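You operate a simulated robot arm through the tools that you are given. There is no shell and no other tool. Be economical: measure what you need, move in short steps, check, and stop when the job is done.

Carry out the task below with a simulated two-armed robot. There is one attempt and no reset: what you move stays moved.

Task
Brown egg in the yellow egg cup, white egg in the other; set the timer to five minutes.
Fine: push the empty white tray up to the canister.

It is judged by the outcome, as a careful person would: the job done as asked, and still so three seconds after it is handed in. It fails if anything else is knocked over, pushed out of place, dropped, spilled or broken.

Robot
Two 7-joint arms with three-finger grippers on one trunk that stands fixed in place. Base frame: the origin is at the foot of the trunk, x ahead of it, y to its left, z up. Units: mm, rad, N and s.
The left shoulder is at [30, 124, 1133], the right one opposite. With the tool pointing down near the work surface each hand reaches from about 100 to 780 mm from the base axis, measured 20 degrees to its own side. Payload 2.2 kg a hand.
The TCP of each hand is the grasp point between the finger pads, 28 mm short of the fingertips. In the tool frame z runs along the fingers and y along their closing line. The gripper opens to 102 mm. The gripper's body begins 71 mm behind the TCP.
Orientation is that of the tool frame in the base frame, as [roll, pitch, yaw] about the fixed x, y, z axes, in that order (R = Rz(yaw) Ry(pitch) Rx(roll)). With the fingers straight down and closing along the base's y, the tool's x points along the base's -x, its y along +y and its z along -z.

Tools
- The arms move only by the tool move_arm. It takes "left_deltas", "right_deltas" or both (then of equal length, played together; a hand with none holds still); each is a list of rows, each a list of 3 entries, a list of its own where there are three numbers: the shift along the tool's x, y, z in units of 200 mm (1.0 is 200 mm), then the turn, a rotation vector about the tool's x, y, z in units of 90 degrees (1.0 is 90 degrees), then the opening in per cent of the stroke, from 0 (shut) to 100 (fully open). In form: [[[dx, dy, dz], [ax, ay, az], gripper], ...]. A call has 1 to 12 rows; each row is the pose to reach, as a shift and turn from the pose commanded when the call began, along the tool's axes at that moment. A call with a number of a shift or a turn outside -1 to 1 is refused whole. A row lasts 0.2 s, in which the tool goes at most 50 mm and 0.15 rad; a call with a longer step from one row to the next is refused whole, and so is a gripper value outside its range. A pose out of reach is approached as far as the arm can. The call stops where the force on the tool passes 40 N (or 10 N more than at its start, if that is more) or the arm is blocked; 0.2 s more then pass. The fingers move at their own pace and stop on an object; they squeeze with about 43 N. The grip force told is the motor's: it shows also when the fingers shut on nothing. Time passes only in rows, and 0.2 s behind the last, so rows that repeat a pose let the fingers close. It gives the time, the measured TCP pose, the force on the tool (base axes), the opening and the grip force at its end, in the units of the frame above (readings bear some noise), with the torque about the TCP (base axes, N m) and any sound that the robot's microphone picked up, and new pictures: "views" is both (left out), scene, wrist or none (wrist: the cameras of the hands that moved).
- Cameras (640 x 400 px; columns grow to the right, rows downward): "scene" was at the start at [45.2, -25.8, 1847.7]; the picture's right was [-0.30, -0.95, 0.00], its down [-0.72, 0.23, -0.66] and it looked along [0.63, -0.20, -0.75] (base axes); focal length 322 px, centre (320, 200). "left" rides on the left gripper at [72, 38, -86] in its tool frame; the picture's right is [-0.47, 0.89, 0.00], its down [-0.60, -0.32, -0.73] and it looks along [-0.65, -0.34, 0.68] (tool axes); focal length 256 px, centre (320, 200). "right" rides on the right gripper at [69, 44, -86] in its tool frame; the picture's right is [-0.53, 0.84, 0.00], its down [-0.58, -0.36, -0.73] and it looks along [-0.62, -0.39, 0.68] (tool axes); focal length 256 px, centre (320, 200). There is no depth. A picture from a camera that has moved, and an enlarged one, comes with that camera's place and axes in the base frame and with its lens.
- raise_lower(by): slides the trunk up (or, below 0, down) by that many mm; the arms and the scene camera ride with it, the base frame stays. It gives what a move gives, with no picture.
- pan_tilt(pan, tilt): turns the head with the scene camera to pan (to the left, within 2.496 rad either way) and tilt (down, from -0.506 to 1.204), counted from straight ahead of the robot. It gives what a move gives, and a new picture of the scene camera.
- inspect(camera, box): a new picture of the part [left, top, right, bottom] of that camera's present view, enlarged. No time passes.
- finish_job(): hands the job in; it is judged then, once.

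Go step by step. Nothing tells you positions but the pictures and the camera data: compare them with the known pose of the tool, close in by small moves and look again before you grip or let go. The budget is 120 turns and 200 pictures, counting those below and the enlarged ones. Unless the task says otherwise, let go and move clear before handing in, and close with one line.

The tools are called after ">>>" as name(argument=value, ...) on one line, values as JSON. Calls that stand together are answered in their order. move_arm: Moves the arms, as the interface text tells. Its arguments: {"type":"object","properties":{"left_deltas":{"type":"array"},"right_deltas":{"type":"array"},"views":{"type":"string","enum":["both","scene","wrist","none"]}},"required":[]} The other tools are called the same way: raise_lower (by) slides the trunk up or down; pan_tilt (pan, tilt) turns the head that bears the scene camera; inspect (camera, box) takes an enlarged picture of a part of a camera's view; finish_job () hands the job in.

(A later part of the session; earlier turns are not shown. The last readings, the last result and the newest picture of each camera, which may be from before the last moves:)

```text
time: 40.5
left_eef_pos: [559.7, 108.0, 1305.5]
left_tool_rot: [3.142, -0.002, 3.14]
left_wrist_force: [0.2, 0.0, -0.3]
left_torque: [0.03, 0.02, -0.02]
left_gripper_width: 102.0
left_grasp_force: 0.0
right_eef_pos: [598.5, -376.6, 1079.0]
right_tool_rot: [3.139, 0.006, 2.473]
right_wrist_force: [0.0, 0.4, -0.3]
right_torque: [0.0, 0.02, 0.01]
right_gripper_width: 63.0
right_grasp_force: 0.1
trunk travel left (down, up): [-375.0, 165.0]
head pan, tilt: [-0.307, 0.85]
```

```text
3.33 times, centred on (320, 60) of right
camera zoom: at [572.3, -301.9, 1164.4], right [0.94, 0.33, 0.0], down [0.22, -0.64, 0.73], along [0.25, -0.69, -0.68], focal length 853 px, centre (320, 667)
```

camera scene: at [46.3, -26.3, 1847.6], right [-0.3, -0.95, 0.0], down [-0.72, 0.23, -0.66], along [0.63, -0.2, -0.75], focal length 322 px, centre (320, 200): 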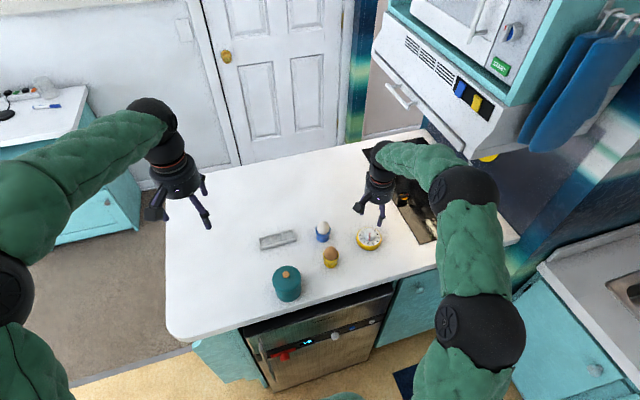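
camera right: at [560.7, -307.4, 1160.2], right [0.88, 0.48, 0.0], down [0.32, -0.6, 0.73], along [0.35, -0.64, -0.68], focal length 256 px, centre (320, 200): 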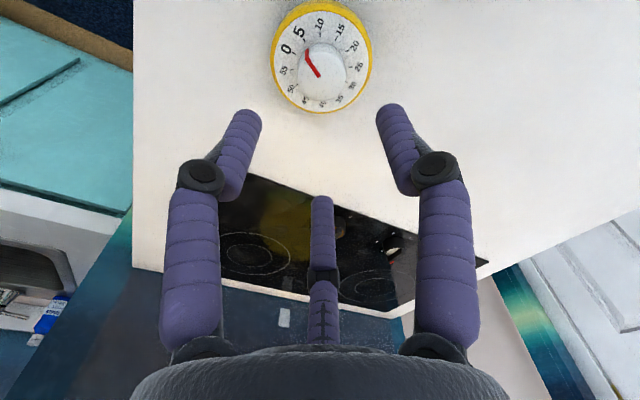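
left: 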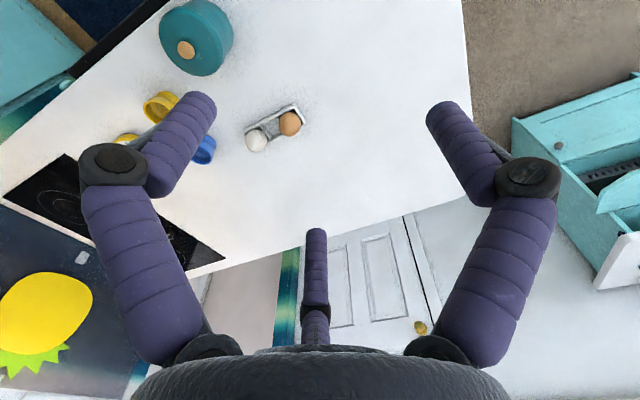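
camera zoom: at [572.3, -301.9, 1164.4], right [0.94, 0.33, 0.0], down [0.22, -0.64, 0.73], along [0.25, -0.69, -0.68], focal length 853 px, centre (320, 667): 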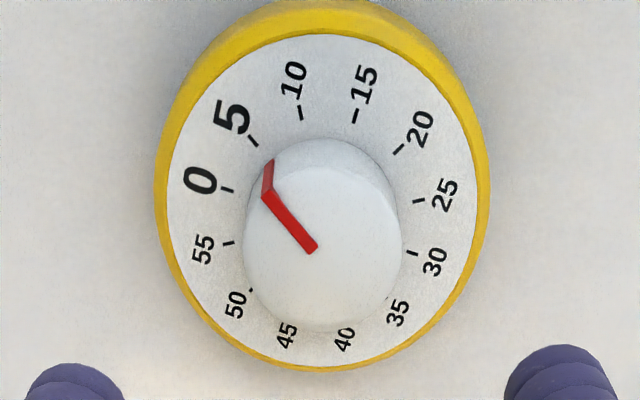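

The pointer is now on the 5 tick to within about 1°. Next is the empty tray: its front edge is at x≈678, it spans y≈-11 to -133, and the canister's near face is at x≈548. I'll bring the closed right hand round behind it at x≈742, y≈-72, travelling high.

>>> move_arm(right_deltas=[[[0.049, 0.204, 0], [0, 0, 0], 40], [[0.098, 0.408, 0], [0, 0, 0], 20], [[0.147, 0.613, 0], [0, 0, 0], 0], [[0.196, 0.817, 0], [0, 0, 0], 0]], views="none")

>>> move_arm(right_deltas=[[[0.049, 0.204, 0], [0, 0, 0], 0], [[0.098, 0.408, 0], [0, 0, 0], 0], [[0.147, 0.613, 0], [0, 0, 0], 0], [[0.196, 0.817, 0], [0, 0, 0], 0], [[0.196, 0.817, 0], [0, 0, 0], 0]])

>>> inspect(camera="scene", box=[230, 190, 390, 310])

```text
time: 41.5
left_eef_pos: [559.8, 109.4, 1304.2]
left_tool_rot: [-3.141, -0.002, 3.138]
left_wrist_force: [0.3, 0.4, -0.2]
left_torque: [0.01, 0.04, -0.04]
left_gripper_width: 101.8
left_grasp_force: 0.0
right_eef_pos: [671.0, -223.6, 1079.0]
right_tool_rot: [3.14, 0.004, 2.471]
right_wrist_force: [0.5, 0.3, 0.8]
right_torque: [-0.04, 0.0, 0.0]
right_gripper_width: 1.8
right_grasp_force: 31.2
trunk travel left (down, up): [-375.0, 165.0]
head pan, tilt: [-0.307, 0.85]
```

```text
time: 42.7
left_eef_pos: [558.1, 107.0, 1305.5]
left_tool_rot: [3.139, -0.002, 3.14]
left_wrist_force: [0.0, -0.4, 0.3]
left_torque: [0.02, -0.02, 0.0]
left_gripper_width: 102.1
left_grasp_force: 0.0
right_eef_pos: [738.3, -73.3, 1080.4]
right_tool_rot: [3.138, 0.007, 2.471]
right_wrist_force: [0.0, -0.9, 0.1]
right_torque: [0.01, 0.0, 0.05]
right_gripper_width: 2.3
right_grasp_force: 31.5
trunk travel left (down, up): [-375.0, 165.0]
head pan, tilt: [-0.307, 0.85]
camera scene: at [44.1, -27.5, 1847.7], right [-0.3, -0.95, 0.0], down [-0.72, 0.23, -0.66], along [0.63, -0.2, -0.75], focal length 322 px, centre (320, 200)
camera right: at [712.3, 3.0, 1165.3], right [0.94, 0.33, 0.01], down [0.22, -0.64, 0.73], along [0.25, -0.69, -0.68], focal length 256 px, centre (320, 200)
```

scene: 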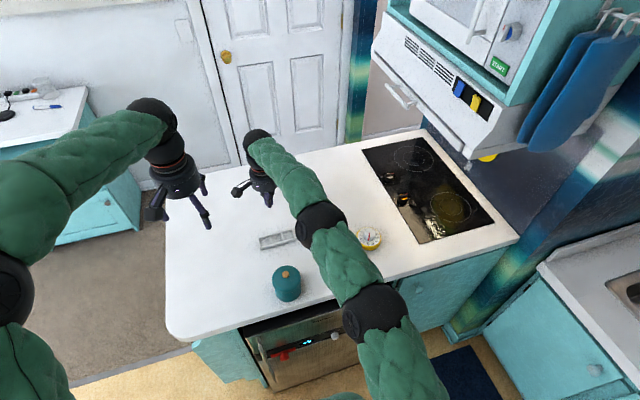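
right: 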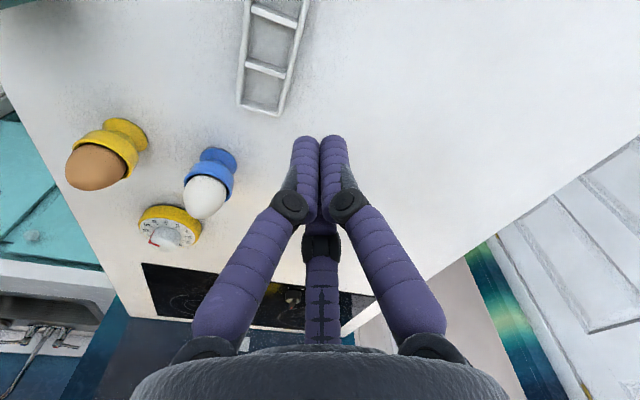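

```text
3.33 times, centred on (310, 250) of scene
camera zoom: at [44.1, -27.5, 1847.7], right [-0.3, -0.95, 0.0], down [-0.72, 0.23, -0.66], along [0.63, -0.2, -0.75], focal length 1073 px, centre (353, 33)
```

zoom: 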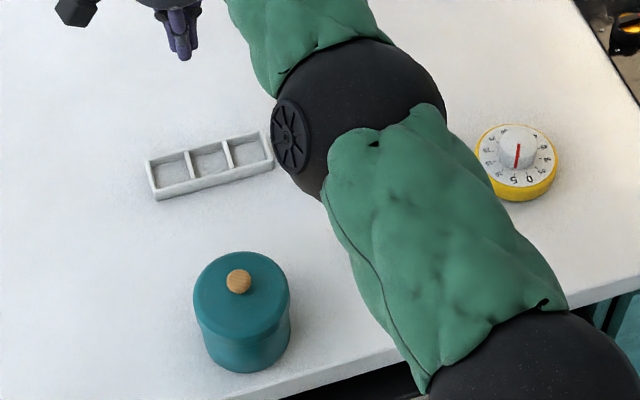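

The fist is behind the tray with only about 5 mm clearance, so I'll shift 10 mm further out and come down to z≈955 first.

>>> move_arm(right_deltas=[[[-0.018, 0.018, 0.05], [0, 0, 0], 0], [[-0.036, 0.035, 0.15], [0, 0, 0], 0], [[-0.036, 0.035, 0.35], [0, 0, 0], 0], [[-0.036, 0.035, 0.5], [0, 0, 0], 0], [[-0.036, 0.035, 0.62], [0, 0, 0], 0], [[-0.036, 0.035, 0.62], [0, 0, 0], 0]])

>>> inspect(camera="scene", box=[220, 180, 340, 270])

```text
time: 44.1
left_eef_pos: [560.3, 109.0, 1304.7]
left_tool_rot: [-3.141, -0.002, 3.14]
left_wrist_force: [1.6, -0.6, 0.5]
left_torque: [-0.01, 0.07, -0.01]
left_gripper_width: 101.9
left_grasp_force: 0.0
right_eef_pos: [741.2, -71.9, 958.0]
right_tool_rot: [3.139, 0.003, 2.471]
right_wrist_force: [1.1, -0.4, -0.3]
right_torque: [0.02, 0.0, 0.01]
right_gripper_width: 2.2
right_grasp_force: 31.4
right hand out of reach, approached as far as the arm can: row 3, 4, 5, 6
trunk travel left (down, up): [-375.0, 165.0]
head pan, tilt: [-0.307, 0.85]
camera scene: at [46.1, -25.9, 1847.6], right [-0.3, -0.95, 0.0], down [-0.72, 0.23, -0.66], along [0.63, -0.2, -0.75], focal length 322 px, centre (320, 200)
camera right: at [714.8, 4.4, 1044.0], right [0.94, 0.33, 0.0], down [0.22, -0.64, 0.73], along [0.25, -0.69, -0.68], focal length 256 px, centre (320, 200)
```

scene: 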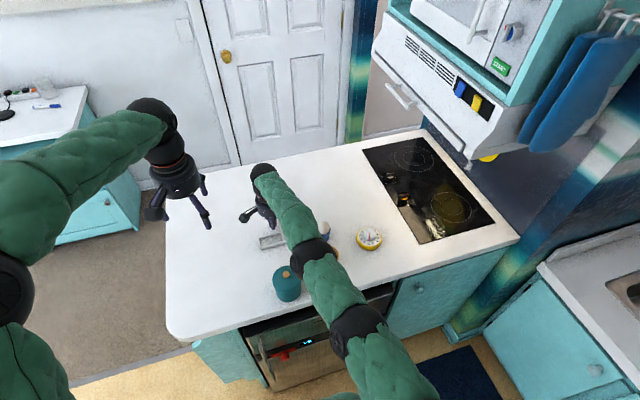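
right: 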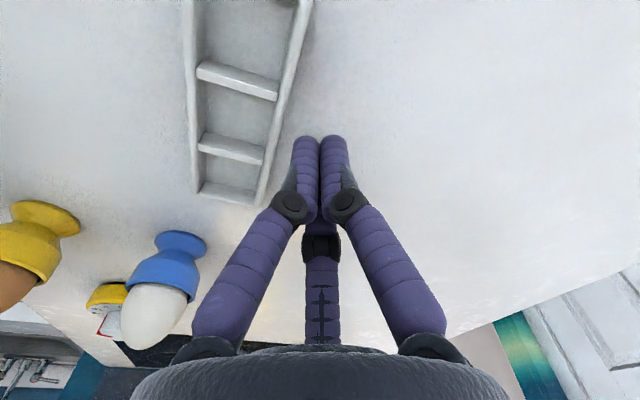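

```text
4.44 times, centred on (280, 225) of scene
camera zoom: at [46.1, -25.9, 1847.6], right [-0.3, -0.95, 0.0], down [-0.72, 0.23, -0.66], along [0.63, -0.2, -0.75], focal length 1430 px, centre (498, 89)
```

zoom: 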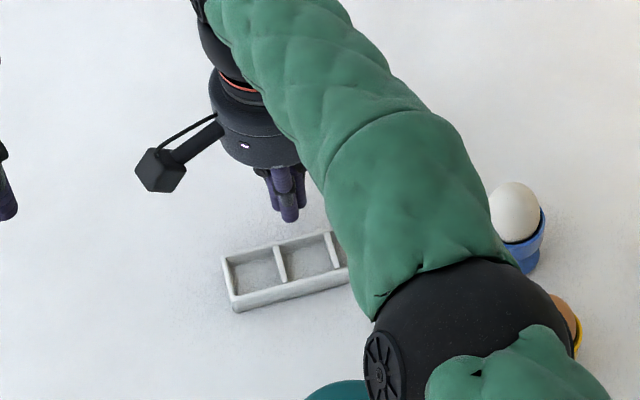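

The arm is at its reach limit at x≈741, but the tray's back edge is at x≈718, so I'm still clear. I'll lower the tips to just above the counter.

>>> move_arm(right_deltas=[[[0.006, -0.005, 0.04], [0, 0, 0], 0], [[0.012, -0.009, 0.09], [0, 0, 0], 0], [[0.012, -0.009, 0.09], [0, 0, 0], 0]], views="wrist")

>>> inspect(camera="scene", box=[220, 180, 340, 270])

```text
time: 44.9
left_eef_pos: [559.6, 107.6, 1304.8]
left_tool_rot: [3.14, 0.0, 3.139]
left_wrist_force: [-1.5, 0.0, 0.4]
left_torque: [0.0, -0.02, 0.02]
left_gripper_width: 102.0
left_grasp_force: 0.2
right_eef_pos: [738.1, -71.7, 943.1]
right_tool_rot: [3.139, 0.005, 2.473]
right_wrist_force: [-0.2, -0.4, 0.7]
right_torque: [0.0, 0.0, 0.0]
right_gripper_width: 2.1
right_grasp_force: 31.6
trunk travel left (down, up): [-375.0, 165.0]
head pan, tilt: [-0.307, 0.85]
camera right: at [712.0, 4.2, 1028.1], right [0.94, 0.33, 0.0], down [0.22, -0.64, 0.73], along [0.25, -0.69, -0.68], focal length 256 px, centre (320, 200)
```

right: 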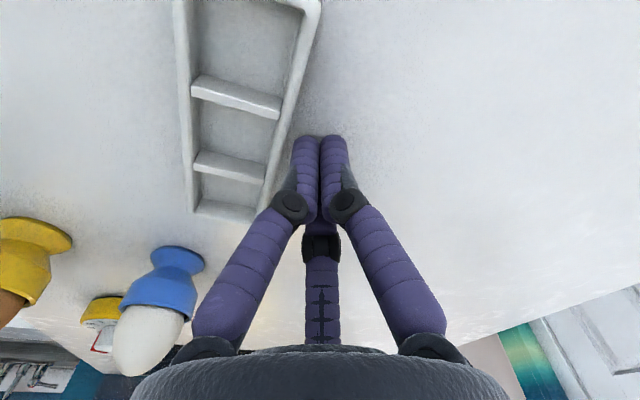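

```text
4.44 times, centred on (280, 225) of scene
camera zoom: at [45.0, -25.6, 1847.7], right [-0.3, -0.95, 0.0], down [-0.72, 0.23, -0.66], along [0.63, -0.2, -0.75], focal length 1430 px, centre (498, 89)
```

zoom: 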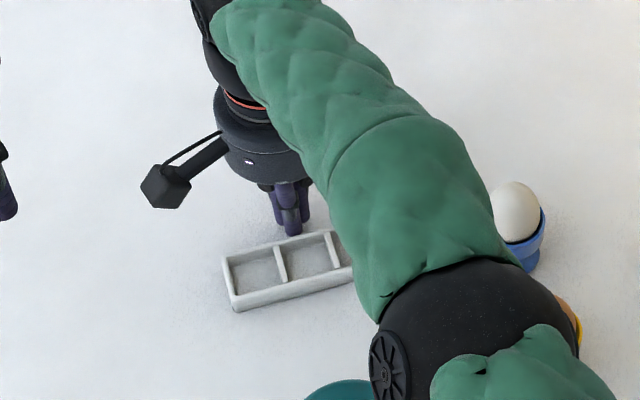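

The fist is at tray height and centred on the tray's length (its middle is at y≈-71). I'll push slowly toward the robot by 40 mm and check that it stays straight.

>>> move_arm(right_deltas=[[[0.02, -0.0155, 0.015], [0, 0, 0], 0], [[0.039, -0.031, 0.015], [0, 0, 0], 0], [[0.0785, -0.062, 0.015], [0, 0, 0], 0], [[0.118, -0.093, 0.015], [0, 0, 0], 0], [[0.157, -0.124, 0.015], [0, 0, 0], 0]])

>>> inspect(camera="scene", box=[220, 190, 380, 310])

```text
time: 46.1
left_eef_pos: [559.3, 109.6, 1304.9]
left_tool_rot: [-3.141, -0.001, 3.14]
left_wrist_force: [-0.3, 0.2, -0.1]
left_torque: [0.0, 0.02, 0.02]
left_gripper_width: 102.2
left_grasp_force: 0.1
right_eef_pos: [723.8, -69.8, 938.8]
right_tool_rot: [3.141, 0.002, 2.473]
right_wrist_force: [0.4, -0.5, 0.0]
right_torque: [0.0, 0.04, -0.01]
right_gripper_width: 2.1
right_grasp_force: 31.9
right hand out of reach, approached as far as the arm can: row 3, 4, 5
trunk travel left (down, up): [-375.0, 165.0]
head pan, tilt: [-0.307, 0.85]
camera scene: at [45.4, -25.7, 1847.7], right [-0.3, -0.95, 0.0], down [-0.72, 0.23, -0.66], along [0.63, -0.2, -0.75], focal length 322 px, centre (320, 200)
camera right: at [697.0, 6.2, 1024.6], right [0.94, 0.33, 0.0], down [0.22, -0.64, 0.73], along [0.24, -0.69, -0.68], focal length 256 px, centre (320, 200)
```

scene: 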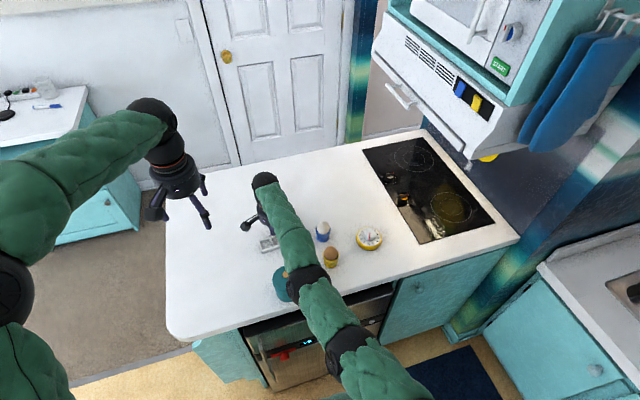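
right: 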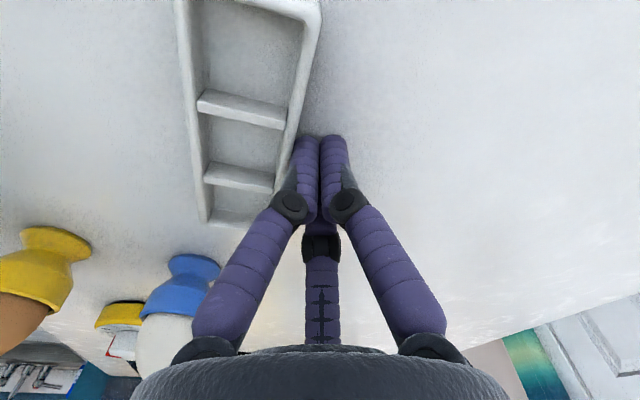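

```text
3.33 times, centred on (300, 250) of scene
camera zoom: at [45.4, -25.7, 1847.7], right [-0.3, -0.95, 0.0], down [-0.72, 0.23, -0.66], along [0.63, -0.2, -0.75], focal length 1073 px, centre (387, 33)
```

zoom: 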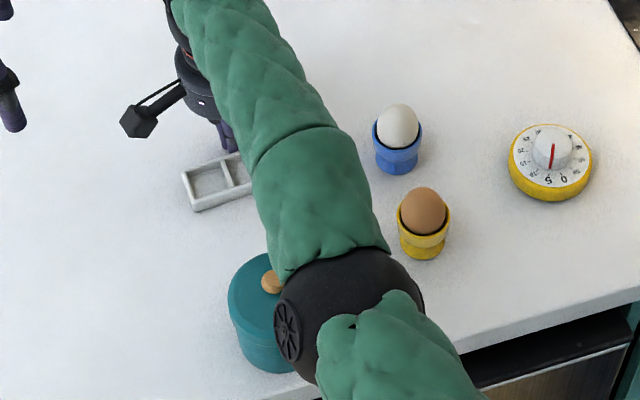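

The tray moved straight, but the arm hit a joint limit at this wrist angle and the elbow swung inward. I'll lift a little, turn the wrist back about 24° and see whether the reach recovers.

>>> move_arm(right_deltas=[[[-0.01, 0.008, -0.1], [0, 0, 0], 0], [[-0.02, 0.016, -0.25], [0, 0, 0], 0], [[-0.02, 0.016, -0.25], [0, 0, -0.08], 0], [[-0.02, 0.016, -0.25], [0, 0, -0.16], 0], [[-0.02, 0.016, -0.25], [0, 0, -0.24], 0], [[-0.02, 0.016, -0.25], [0, 0, -0.32], 0], [[-0.02, 0.016, -0.25], [0, 0, -0.32], 0]])

```text
time: 47.7
left_eef_pos: [560.2, 108.5, 1304.9]
left_tool_rot: [3.14, -0.001, 3.141]
left_wrist_force: [-0.2, -0.7, 0.4]
left_torque: [-0.02, 0.01, -0.02]
left_gripper_width: 102.1
left_grasp_force: 0.1
right_eef_pos: [728.5, -71.6, 989.6]
right_tool_rot: [-3.14, 0.005, 2.975]
right_wrist_force: [0.2, -0.3, -0.1]
right_torque: [0.01, 0.01, 0.01]
right_gripper_width: 2.1
right_grasp_force: 31.3
trunk travel left (down, up): [-375.0, 165.0]
head pan, tilt: [-0.307, 0.85]
camera scene: at [45.4, -25.7, 1847.7], right [-0.3, -0.95, 0.0], down [-0.72, 0.23, -0.66], along [0.63, -0.2, -0.75], focal length 322 px, centre (320, 200)
camera right: at [667.9, -17.3, 1075.1], right [0.67, 0.75, 0.0], down [0.51, -0.45, 0.73], along [0.55, -0.49, -0.68], focal length 256 px, centre (320, 200)
```

scene: 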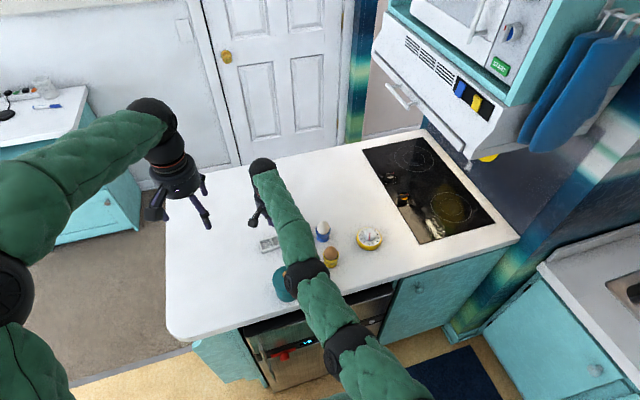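
right: 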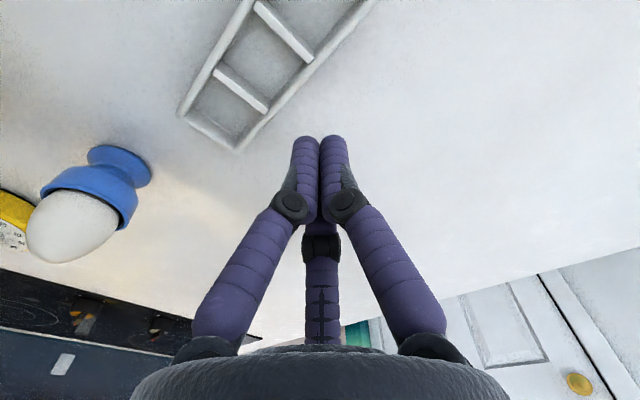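

The arm is near full extension here. I'll test whether it can draw back at this height, with the tips passing well above the tray.

>>> move_arm(right_deltas=[[[0.1, -0.017, 0], [0, 0, 0], 0], [[0.2, -0.034, 0], [0, 0, 0], 0], [[0.296, -0.05, 0], [0, 0, 0], 0], [[0.296, -0.05, 0], [0, 0, 0], 0]], views="scene")

>>> inspect(camera="scene", box=[220, 160, 460, 340])

```text
time: 48.7
left_eef_pos: [559.7, 107.3, 1305.6]
left_tool_rot: [3.142, 0.0, 3.141]
left_wrist_force: [-0.1, -0.6, 0.2]
left_torque: [-0.01, -0.02, -0.04]
left_gripper_width: 101.8
left_grasp_force: 0.0
right_eef_pos: [724.5, -62.9, 980.6]
right_tool_rot: [-3.14, 0.003, 2.974]
right_wrist_force: [-0.2, 0.8, 0.8]
right_torque: [0.03, -0.01, 0.03]
right_gripper_width: 2.3
right_grasp_force: 31.2
right hand out of reach, approached as far as the arm can: row 1, 2, 3, 4
trunk travel left (down, up): [-375.0, 165.0]
head pan, tilt: [-0.307, 0.85]
camera scene: at [45.5, -25.6, 1847.7], right [-0.3, -0.95, 0.0], down [-0.72, 0.23, -0.66], along [0.63, -0.2, -0.75], focal length 322 px, centre (320, 200)
```

scene: 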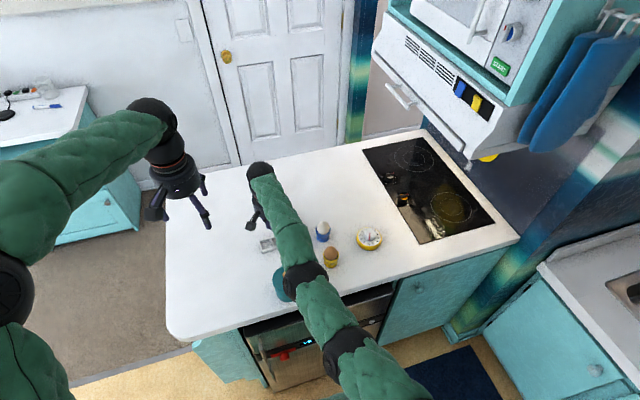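

```text
2.22 times, centred on (340, 250) of scene
camera zoom: at [45.5, -25.6, 1847.7], right [-0.3, -0.95, 0.0], down [-0.72, 0.23, -0.66], along [0.63, -0.2, -0.75], focal length 715 px, centre (276, 89)
```

zoom: 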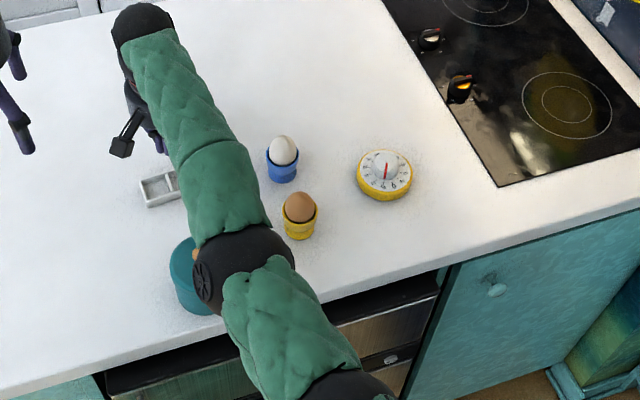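

The arm is stuck in a near-straight posture, so I'll back out the way it came, up first and then to the right.

>>> move_arm(right_deltas=[[[0, 0, -0.2], [0, 0, 0], 0], [[0, 0, -0.4], [0, 0, 0], 0], [[0, 0, -0.55], [0, 0, 0], 0], [[-0.02, -0.2, -0.55], [0, 0, 0], 0], [[-0.04, -0.4, -0.55], [0, 0, 0], 0], [[-0.06, -0.6, -0.55], [0, 0, 0], 0], [[-0.02, -0.75, -0.55], [0, 0, 0], 0], [[-0.02, -0.75, -0.55], [0, 0, 0], 0]], views="scene")

```text
time: 50.5
left_eef_pos: [560.1, 108.8, 1306.9]
left_tool_rot: [-3.141, -0.001, 3.14]
left_wrist_force: [-0.9, 0.5, 0.2]
left_torque: [0.01, -0.02, 0.01]
left_gripper_width: 102.0
left_grasp_force: 0.0
right_eef_pos: [737.8, -211.4, 1093.2]
right_tool_rot: [-3.142, 0.006, 2.974]
right_wrist_force: [0.1, 0.2, -0.3]
right_torque: [0.03, -0.01, -0.02]
right_gripper_width: 2.1
right_grasp_force: 31.7
right hand out of reach, approached as far as the arm can: row 1, 2, 3, 4, 5, 6, 7, 8
trunk travel left (down, up): [-375.0, 165.0]
head pan, tilt: [-0.307, 0.85]
camera scene: at [44.4, -25.4, 1847.8], right [-0.3, -0.95, 0.0], down [-0.72, 0.23, -0.66], along [0.63, -0.2, -0.75], focal length 322 px, centre (320, 200)
```

scene: 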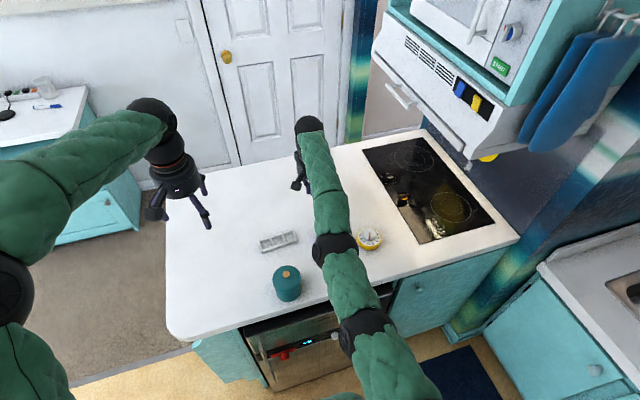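

>>> move_arm(right_deltas=[[[0.14, -0.075, -0.05], [0, 0, 0], 0], [[0.28, -0.15, -0.1], [0, 0, 0], 0], [[0.42, -0.225, -0.15], [0, 0, 0], 0], [[0.56, -0.3, -0.2], [0, 0, 0], 0], [[0.7, -0.375, -0.25], [0, 0, 0], 0], [[0.7, -0.375, -0.25], [0, 0, 0], 0]], views="scene")

```text
time: 51.9
left_eef_pos: [560.2, 108.4, 1304.9]
left_tool_rot: [-3.141, -0.002, 3.139]
left_wrist_force: [0.0, -0.3, -0.2]
left_torque: [0.0, -0.02, -0.02]
left_gripper_width: 101.9
left_grasp_force: 0.0
right_eef_pos: [733.2, -249.4, 1127.8]
right_tool_rot: [-3.139, 0.004, 2.974]
right_wrist_force: [0.7, 0.2, -0.4]
right_torque: [0.01, 0.0, 0.01]
right_gripper_width: 2.0
right_grasp_force: 31.4
right hand out of reach, approached as far as the arm can: row 1, 2, 3, 4, 5, 6
trunk travel left (down, up): [-375.0, 165.0]
head pan, tilt: [-0.307, 0.85]
camera scene: at [45.6, -25.9, 1847.7], right [-0.3, -0.95, 0.0], down [-0.72, 0.23, -0.66], along [0.63, -0.2, -0.75], focal length 322 px, centre (320, 200)
```

scene: 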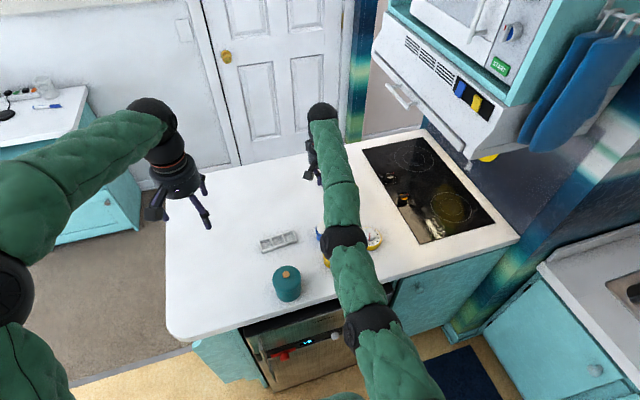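

The elbow seems to have passed through its straight position. I'll reach outward in free air to full extension and then draw back, to get it bending the normal way.

>>> move_arm(right_deltas=[[[-0.2, 0, 0], [0, 0, 0], 0], [[-0.4, 0, 0], [0, 0, 0], 0], [[-0.6, 0, 0], [0, 0, 0], 0], [[-0.6, 0, 0], [0, 0, 0], 0], [[-0.6, 0, 0], [0, 0, 0], 0], [[-0.4, 0, 0], [0, 0, 0], 0], [[-0.2, 0, 0], [0, 0, 0], 0], [[0, 0, 0], [0, 0, 0], 0], [[0.2, -0.1, 0], [0, 0, 0], 0], [[0.4, -0.2, 0], [0, 0, 0], 0], [[0.4, -0.2, 0], [0, 0, 0], 0]], views="scene")

```text
time: 54.3
left_eef_pos: [560.5, 109.4, 1304.2]
left_tool_rot: [-3.14, -0.002, 3.14]
left_wrist_force: [0.4, 0.5, 0.6]
left_torque: [-0.06, 0.0, 0.0]
left_gripper_width: 101.9
left_grasp_force: 0.0
right_eef_pos: [729.4, -277.1, 1132.4]
right_tool_rot: [-3.139, 0.006, 2.974]
right_wrist_force: [-0.3, 0.3, 0.2]
right_torque: [0.0, 0.05, -0.02]
right_gripper_width: 2.3
right_grasp_force: 31.9
right hand out of reach, approached as far as the arm can: row 1, 2, 3, 4, 5, 6, 7, 9, 10, 11
trunk travel left (down, up): [-375.0, 165.0]
head pan, tilt: [-0.307, 0.85]
camera scene: at [45.8, -24.5, 1847.8], right [-0.3, -0.95, 0.0], down [-0.72, 0.23, -0.66], along [0.63, -0.2, -0.75], focal length 322 px, centre (320, 200)
```

scene: 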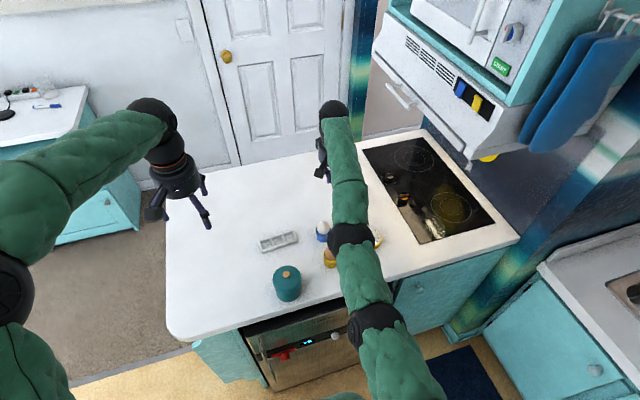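

The right arm is stuck stretched out but is clear of everything, so I'll leave it. The left arm will do the push, with the hand slightly tilted outward so it never stretches fully. First I'll bring it, closed, to about (640,-72,1105).

>>> move_arm(left_deltas=[[[-0.067, -0.15, 0.167], [0, 0, 0], 60], [[-0.133, -0.3, 0.333], [0, 0, 0], 20], [[-0.2, -0.45, 0.5], [0, 0, 0], 0], [[-0.267, -0.6, 0.667], [0, 0, 0], 0], [[-0.333, -0.75, 0.833], [0, 0, 0], 0], [[-0.4, -0.9, 1.0], [0, 0, 0], 0]])

```text
time: 55.7
left_eef_pos: [642.7, -75.1, 1105.6]
left_tool_rot: [-3.141, 0.0, 3.141]
left_wrist_force: [-0.1, 0.8, 1.0]
left_torque: [0.0, 0.05, 0.03]
left_gripper_width: 2.2
left_grasp_force: 32.0
right_eef_pos: [731.1, -279.1, 1130.0]
right_tool_rot: [3.141, 0.001, 2.976]
right_wrist_force: [0.3, -0.3, -1.1]
right_torque: [0.0, -0.01, 0.0]
right_gripper_width: 2.2
right_grasp_force: 32.1
trunk travel left (down, up): [-375.0, 165.0]
head pan, tilt: [-0.307, 0.85]
camera scene: at [47.1, -27.6, 1847.6], right [-0.3, -0.95, 0.0], down [-0.72, 0.23, -0.66], along [0.63, -0.2, -0.75], focal length 322 px, centre (320, 200)
camera left: at [570.8, -36.7, 1191.9], right [0.47, 0.89, 0.0], down [0.6, -0.32, 0.73], along [0.65, -0.34, -0.68], focal length 256 px, centre (320, 200)
```

scene: 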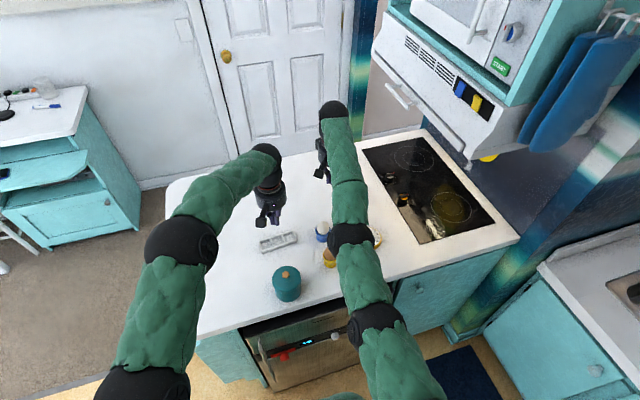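
left: 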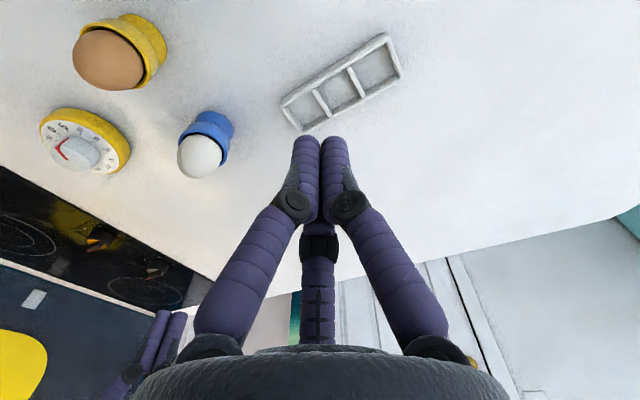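

The left arm is in a healthy bent posture. I'll measure the tray's present place from this view.

>>> inspect(camera="left", box=[260, 20, 420, 140])

>>> inspect(camera="scene", box=[230, 200, 350, 310])

```text
3.33 times, centred on (340, 80) of left
camera zoom: at [570.8, -36.7, 1191.9], right [0.47, 0.89, 0.0], down [0.6, -0.32, 0.73], along [0.65, -0.34, -0.68], focal length 853 px, centre (253, 600)
```

zoom: 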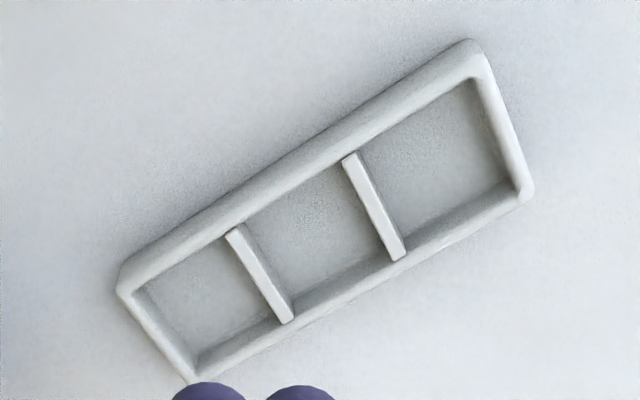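

```text
3.64 times, centred on (290, 255) of scene
camera zoom: at [47.1, -27.6, 1847.6], right [-0.3, -0.95, 0.0], down [-0.72, 0.23, -0.66], along [0.63, -0.2, -0.75], focal length 1170 px, centre (429, 0)
```

zoom: 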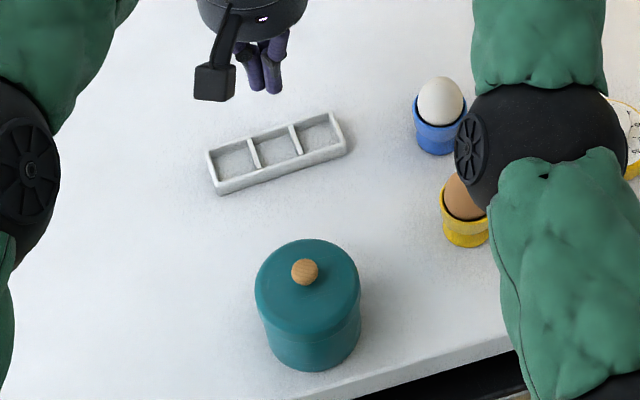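

The tray is now at about x 664–707, rotated roughly 4° with its -y end lagging. I'll go behind it with the left hand tilted 20°, pushing at y≈-88 to straighten it.

>>> move_arm(left_deltas=[[[0, 0, 0.2], [0, 0, 0], 0], [[0, 0, 0.4], [0, 0, 0], 0], [[0, 0, 0.53], [0, 0, 0], 0], [[-0.14, -0.023, 0.56], [0, -0.074, 0], 0], [[-0.28, -0.047, 0.58], [0, -0.148, 0], 0], [[-0.4225, -0.07, 0.6025], [0, -0.222, 0], 0], [[-0.4225, -0.07, 0.6025], [0, -0.222, 0], 0]])

>>> inspect(camera="scene", box=[230, 180, 350, 300])

```text
time: 57.3
left_eef_pos: [724.2, -87.1, 984.0]
left_tool_rot: [3.141, 0.346, 3.139]
left_wrist_force: [-0.2, 0.5, 0.9]
left_torque: [0.0, -0.01, 0.02]
left_gripper_width: 2.1
left_grasp_force: 31.0
right_eef_pos: [729.5, -278.1, 1130.8]
right_tool_rot: [-3.14, 0.003, 2.977]
right_wrist_force: [0.5, 0.6, -0.5]
right_torque: [-0.01, -0.01, -0.01]
right_gripper_width: 2.1
right_grasp_force: 31.6
trunk travel left (down, up): [-375.0, 165.0]
head pan, tilt: [-0.307, 0.85]
camera scene: at [44.8, -25.6, 1847.7], right [-0.3, -0.95, 0.0], down [-0.72, 0.23, -0.66], along [0.63, -0.2, -0.75], focal length 322 px, centre (320, 200)
camera left: at [627.0, -49.1, 1040.6], right [0.44, 0.88, 0.16], down [0.32, -0.32, 0.89], along [0.84, -0.34, -0.42], focal length 256 px, centre (320, 200)
```

scene: 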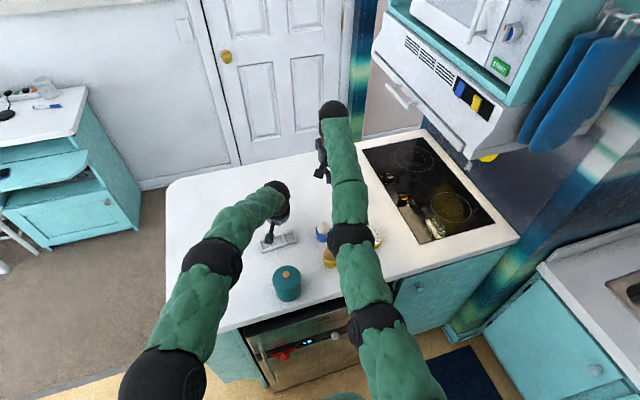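
left: 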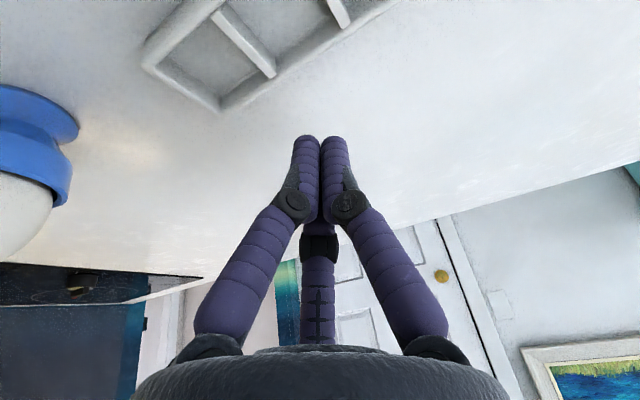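

```text
3.33 times, centred on (290, 240) of scene
camera zoom: at [44.8, -25.6, 1847.7], right [-0.3, -0.95, 0.0], down [-0.72, 0.23, -0.66], along [0.63, -0.2, -0.75], focal length 1073 px, centre (420, 67)
```

zoom: 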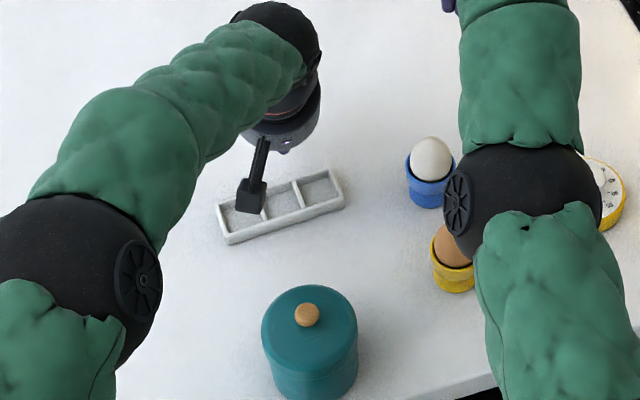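

The tilted fist is behind the tray. I'll lower straight to z≈945.

>>> move_arm(left_deltas=[[[0.02, 0, 0.065], [0, 0, 0], 0], [[0.04, 0, 0.13], [0, 0, 0], 0], [[0.057, 0, 0.187], [0, 0, 0], 0], [[0.057, 0, 0.187], [0, 0, 0], 0]], views="wrist")

>>> inspect(camera="scene", box=[240, 190, 320, 260])

```text
time: 58.3
left_eef_pos: [725.1, -87.0, 944.7]
left_tool_rot: [3.141, 0.349, 3.139]
left_wrist_force: [0.3, -0.3, 0.2]
left_torque: [-0.01, 0.0, -0.02]
left_gripper_width: 2.0
left_grasp_force: 31.5
right_eef_pos: [729.1, -276.7, 1129.5]
right_tool_rot: [-3.14, 0.004, 2.977]
right_wrist_force: [0.0, -0.5, 0.6]
right_torque: [-0.02, -0.01, -0.03]
right_gripper_width: 2.1
right_grasp_force: 31.5
trunk travel left (down, up): [-375.0, 165.0]
head pan, tilt: [-0.307, 0.85]
camera left: at [629.0, -48.5, 1001.8], right [0.44, 0.88, 0.16], down [0.32, -0.32, 0.89], along [0.84, -0.34, -0.42], focal length 256 px, centre (320, 200)
```

left: 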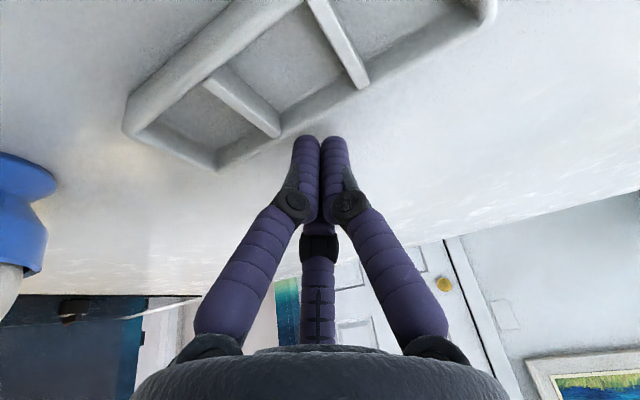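

```text
5.71 times, centred on (280, 225) of scene
camera zoom: at [45.2, -25.8, 1847.7], right [-0.3, -0.95, 0.0], down [-0.72, 0.23, -0.66], along [0.63, -0.2, -0.75], focal length 1839 px, centre (549, 57)
```

zoom: 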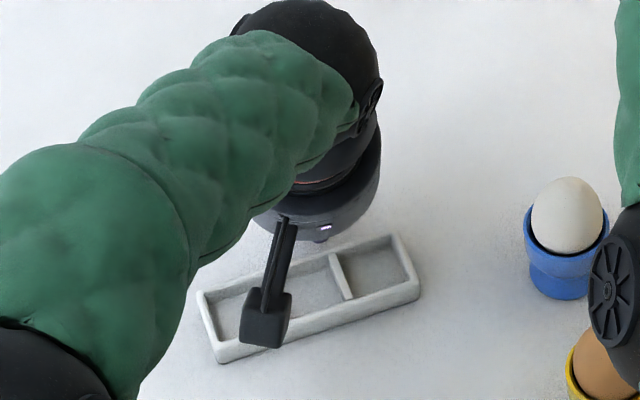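

Lowered with no contact. I'll push toward the robot by 40 mm in 10 mm steps.

>>> move_arm(left_deltas=[[[0.0235, 0, -0.0085], [0, 0, 0], 0], [[0.047, 0, -0.017], [0, 0, 0], 0], [[0.0705, 0, -0.0255], [0, 0, 0], 0], [[0.094, 0, -0.034], [0, 0, 0], 0], [[0.1175, 0, -0.0425], [0, 0, 0], 0], [[0.141, 0, -0.051], [0, 0, 0], 0], [[0.1645, 0, -0.0595], [0, 0, 0], 0], [[0.188, 0, -0.068], [0, 0, 0], 0]], views="wrist")

>>> inspect(camera="scene", box=[230, 190, 350, 310])

```text
time: 60.1
left_eef_pos: [684.8, -85.6, 945.2]
left_tool_rot: [3.142, 0.347, 3.139]
left_wrist_force: [0.3, -0.2, 1.1]
left_torque: [-0.02, -0.02, -0.03]
left_gripper_width: 2.3
left_grasp_force: 31.5
right_eef_pos: [728.9, -278.6, 1130.7]
right_tool_rot: [-3.14, 0.002, 2.974]
right_wrist_force: [-0.4, 0.8, 0.3]
right_torque: [-0.03, 0.0, 0.0]
right_gripper_width: 1.9
right_grasp_force: 31.8
trunk travel left (down, up): [-375.0, 165.0]
head pan, tilt: [-0.307, 0.85]
camera left: at [588.8, -47.8, 1002.0], right [0.44, 0.88, 0.16], down [0.32, -0.32, 0.89], along [0.84, -0.34, -0.42], focal length 256 px, centre (320, 200)
```

left: 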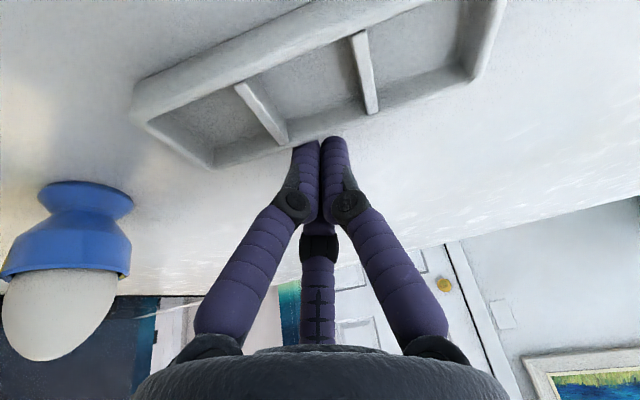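

```text
3.33 times, centred on (290, 250) of scene
camera zoom: at [45.2, -25.8, 1847.7], right [-0.3, -0.95, 0.0], down [-0.72, 0.23, -0.66], along [0.63, -0.2, -0.75], focal length 1073 px, centre (420, 33)
```

zoom: 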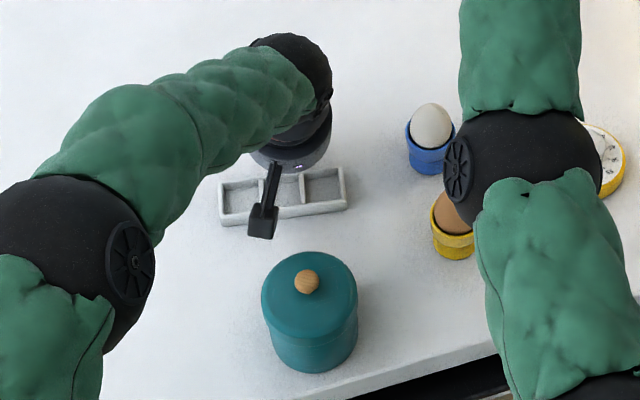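

It straightened and went slightly past: it is now about 7° the other way, with its front edge at x≈630–647. I'll lift, set the hand vertical and come down behind it at y≈-55 for the next stretch.

>>> move_arm(left_deltas=[[[-0.05, 0, -0.1], [0, 0, 0], 0], [[-0.1, 0, -0.203], [0, 0, 0], 0], [[-0.12, 0.05, -0.197], [0, 0.074, 0], 0], [[-0.14, 0.1, -0.19], [0, 0.148, 0], 0], [[-0.156, 0.15, -0.183], [0, 0.222, 0], 0], [[-0.156, 0.15, -0.183], [0, 0.222, 0], 0]])

>>> inspect(camera="left", box=[200, 0, 480, 180])

```text
time: 61.5
left_eef_pos: [702.0, -55.0, 990.6]
left_tool_rot: [-3.141, -0.002, 3.139]
left_wrist_force: [0.3, -0.3, -1.0]
left_torque: [-0.03, -0.02, 0.01]
left_gripper_width: 2.0
left_grasp_force: 31.7
right_eef_pos: [729.7, -277.7, 1130.9]
right_tool_rot: [-3.139, 0.004, 2.976]
right_wrist_force: [0.2, -0.1, 0.4]
right_torque: [-0.01, 0.0, 0.03]
right_gripper_width: 2.2
right_grasp_force: 31.7
trunk travel left (down, up): [-375.0, 165.0]
head pan, tilt: [-0.307, 0.85]
camera scene: at [44.4, -25.7, 1847.7], right [-0.3, -0.95, 0.0], down [-0.72, 0.23, -0.66], along [0.63, -0.2, -0.75], focal length 322 px, centre (320, 200)
camera left: at [630.1, -17.0, 1076.8], right [0.47, 0.88, 0.0], down [0.6, -0.32, 0.73], along [0.65, -0.34, -0.68], focal length 256 px, centre (320, 200)
```

scene: 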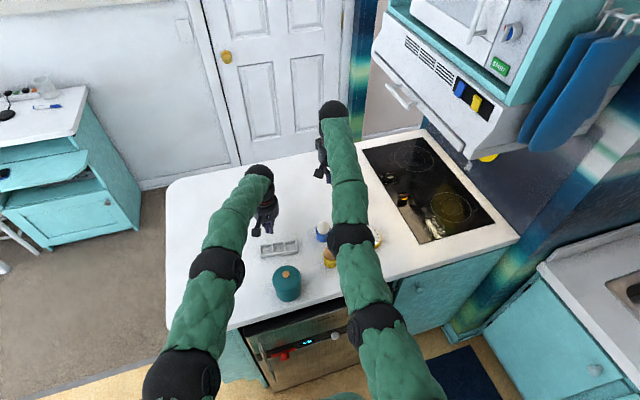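
left: 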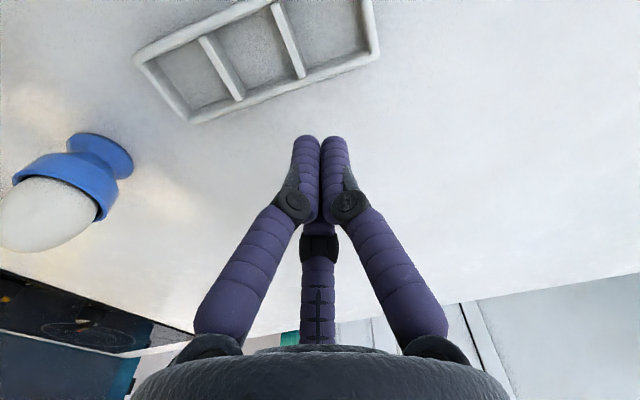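

```text
2.22 times, centred on (340, 90) of left
camera zoom: at [630.1, -17.0, 1076.8], right [0.47, 0.88, 0.0], down [0.6, -0.32, 0.73], along [0.65, -0.34, -0.68], focal length 569 px, centre (276, 444)
```

zoom: 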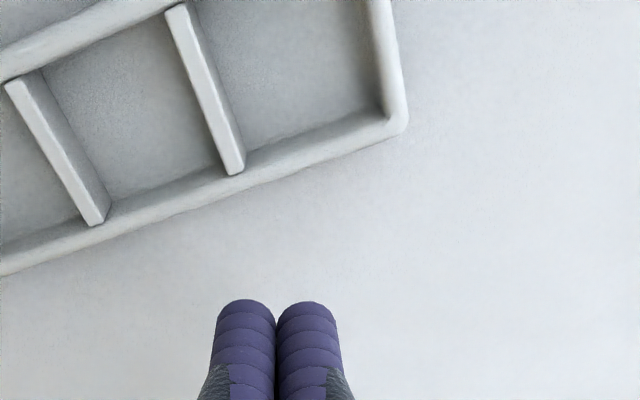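

The back edge at y=-55 is x≈682, so there is about 5 mm clearance. I'll lower, then push 35 mm.

>>> move_arm(left_deltas=[[[-0.01, 0, 0.1], [0, 0, 0], 0], [[-0.01, 0, 0.18], [0, 0, 0], 0], [[-0.01, 0, 0.247], [0, 0, 0], 0], [[-0.01, 0, 0.247], [0, 0, 0], 0], [[0.03, 0, 0.247], [0, 0, 0], 0], [[0.07, 0, 0.247], [0, 0, 0], 0], [[0.11, 0, 0.247], [0, 0, 0], 0], [[0.15, 0, 0.247], [0, 0, 0], 0], [[0.19, 0, 0.247], [0, 0, 0], 0]], views="wrist")

>>> inspect(camera="scene", box=[230, 190, 350, 310])

```text
time: 63.5
left_eef_pos: [664.0, -56.3, 941.3]
left_tool_rot: [-3.141, 0.0, 3.141]
left_wrist_force: [-0.1, 0.0, -0.6]
left_torque: [0.0, 0.0, 0.0]
left_gripper_width: 2.0
left_grasp_force: 31.4
right_eef_pos: [728.7, -277.1, 1130.5]
right_tool_rot: [-3.139, 0.003, 2.974]
right_wrist_force: [0.3, 0.0, 0.7]
right_torque: [0.03, -0.01, 0.02]
right_gripper_width: 2.0
right_grasp_force: 31.4
trunk travel left (down, up): [-375.0, 165.0]
head pan, tilt: [-0.307, 0.85]
camera left: at [591.8, -17.7, 1027.9], right [0.47, 0.88, 0.0], down [0.6, -0.32, 0.73], along [0.65, -0.34, -0.68], focal length 256 px, centre (320, 200)
```

left: 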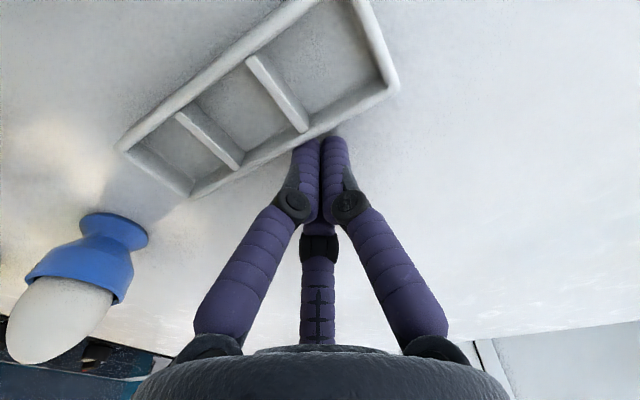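

```text
3.33 times, centred on (290, 250) of scene
camera zoom: at [45.2, -25.7, 1847.7], right [-0.3, -0.95, 0.0], down [-0.72, 0.23, -0.66], along [0.63, -0.2, -0.75], focal length 1073 px, centre (420, 33)
```

zoom: 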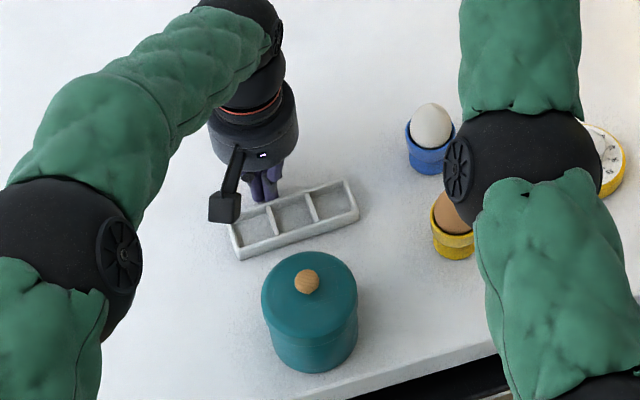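

It now tilts about 5° the other way, with the front edge at x≈605–616 and the centre at y≈-75. I'll back off, shift to y≈-83 and push a shorter 22 mm.

>>> move_arm(left_deltas=[[[-0.05, 0, 0], [0, 0, 0], 0], [[-0.05, -0.07, 0], [0, 0, 0], 0], [[-0.05, -0.135, 0], [0, 0, 0], 0], [[-0.01, -0.135, 0], [0, 0, 0], 0], [[0.03, -0.135, 0], [0, 0, 0], 0], [[0.07, -0.135, 0], [0, 0, 0], 0], [[0.1, -0.135, 0], [0, 0, 0], 0]], views="wrist")

>>> inspect(camera="scene", box=[230, 190, 350, 310])

```text
time: 65.1
left_eef_pos: [643.8, -82.7, 940.2]
left_tool_rot: [3.14, -0.001, 3.141]
left_wrist_force: [0.1, 0.1, 1.0]
left_torque: [-0.01, 0.01, -0.01]
left_gripper_width: 2.3
left_grasp_force: 31.6
right_eef_pos: [729.2, -277.5, 1129.3]
right_tool_rot: [-3.14, 0.005, 2.975]
right_wrist_force: [-0.3, -0.4, -0.6]
right_torque: [0.0, 0.0, 0.0]
right_gripper_width: 2.3
right_grasp_force: 31.7
trunk travel left (down, up): [-375.0, 165.0]
head pan, tilt: [-0.307, 0.85]
camera left: at [572.9, -44.7, 1027.7], right [0.47, 0.88, 0.0], down [0.6, -0.32, 0.73], along [0.65, -0.34, -0.68], focal length 256 px, centre (320, 200)
```

left: 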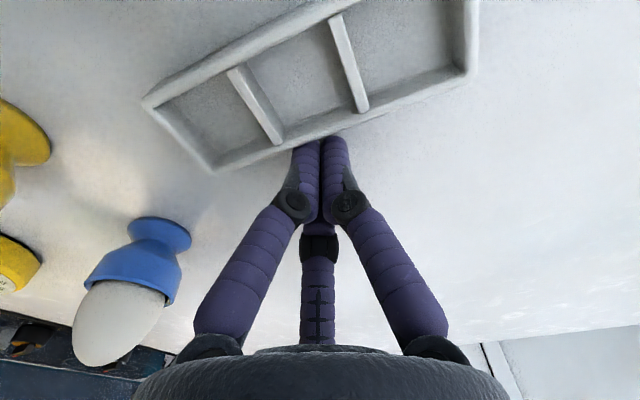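

```text
3.33 times, centred on (290, 250) of scene
camera zoom: at [45.3, -25.8, 1847.7], right [-0.3, -0.95, 0.0], down [-0.72, 0.23, -0.66], along [0.63, -0.2, -0.75], focal length 1073 px, centre (420, 33)
```

zoom: 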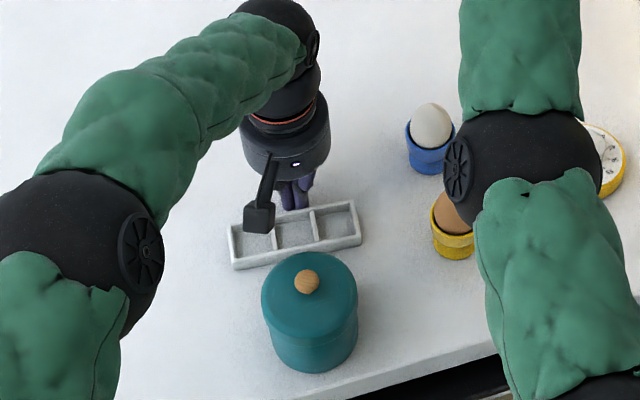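

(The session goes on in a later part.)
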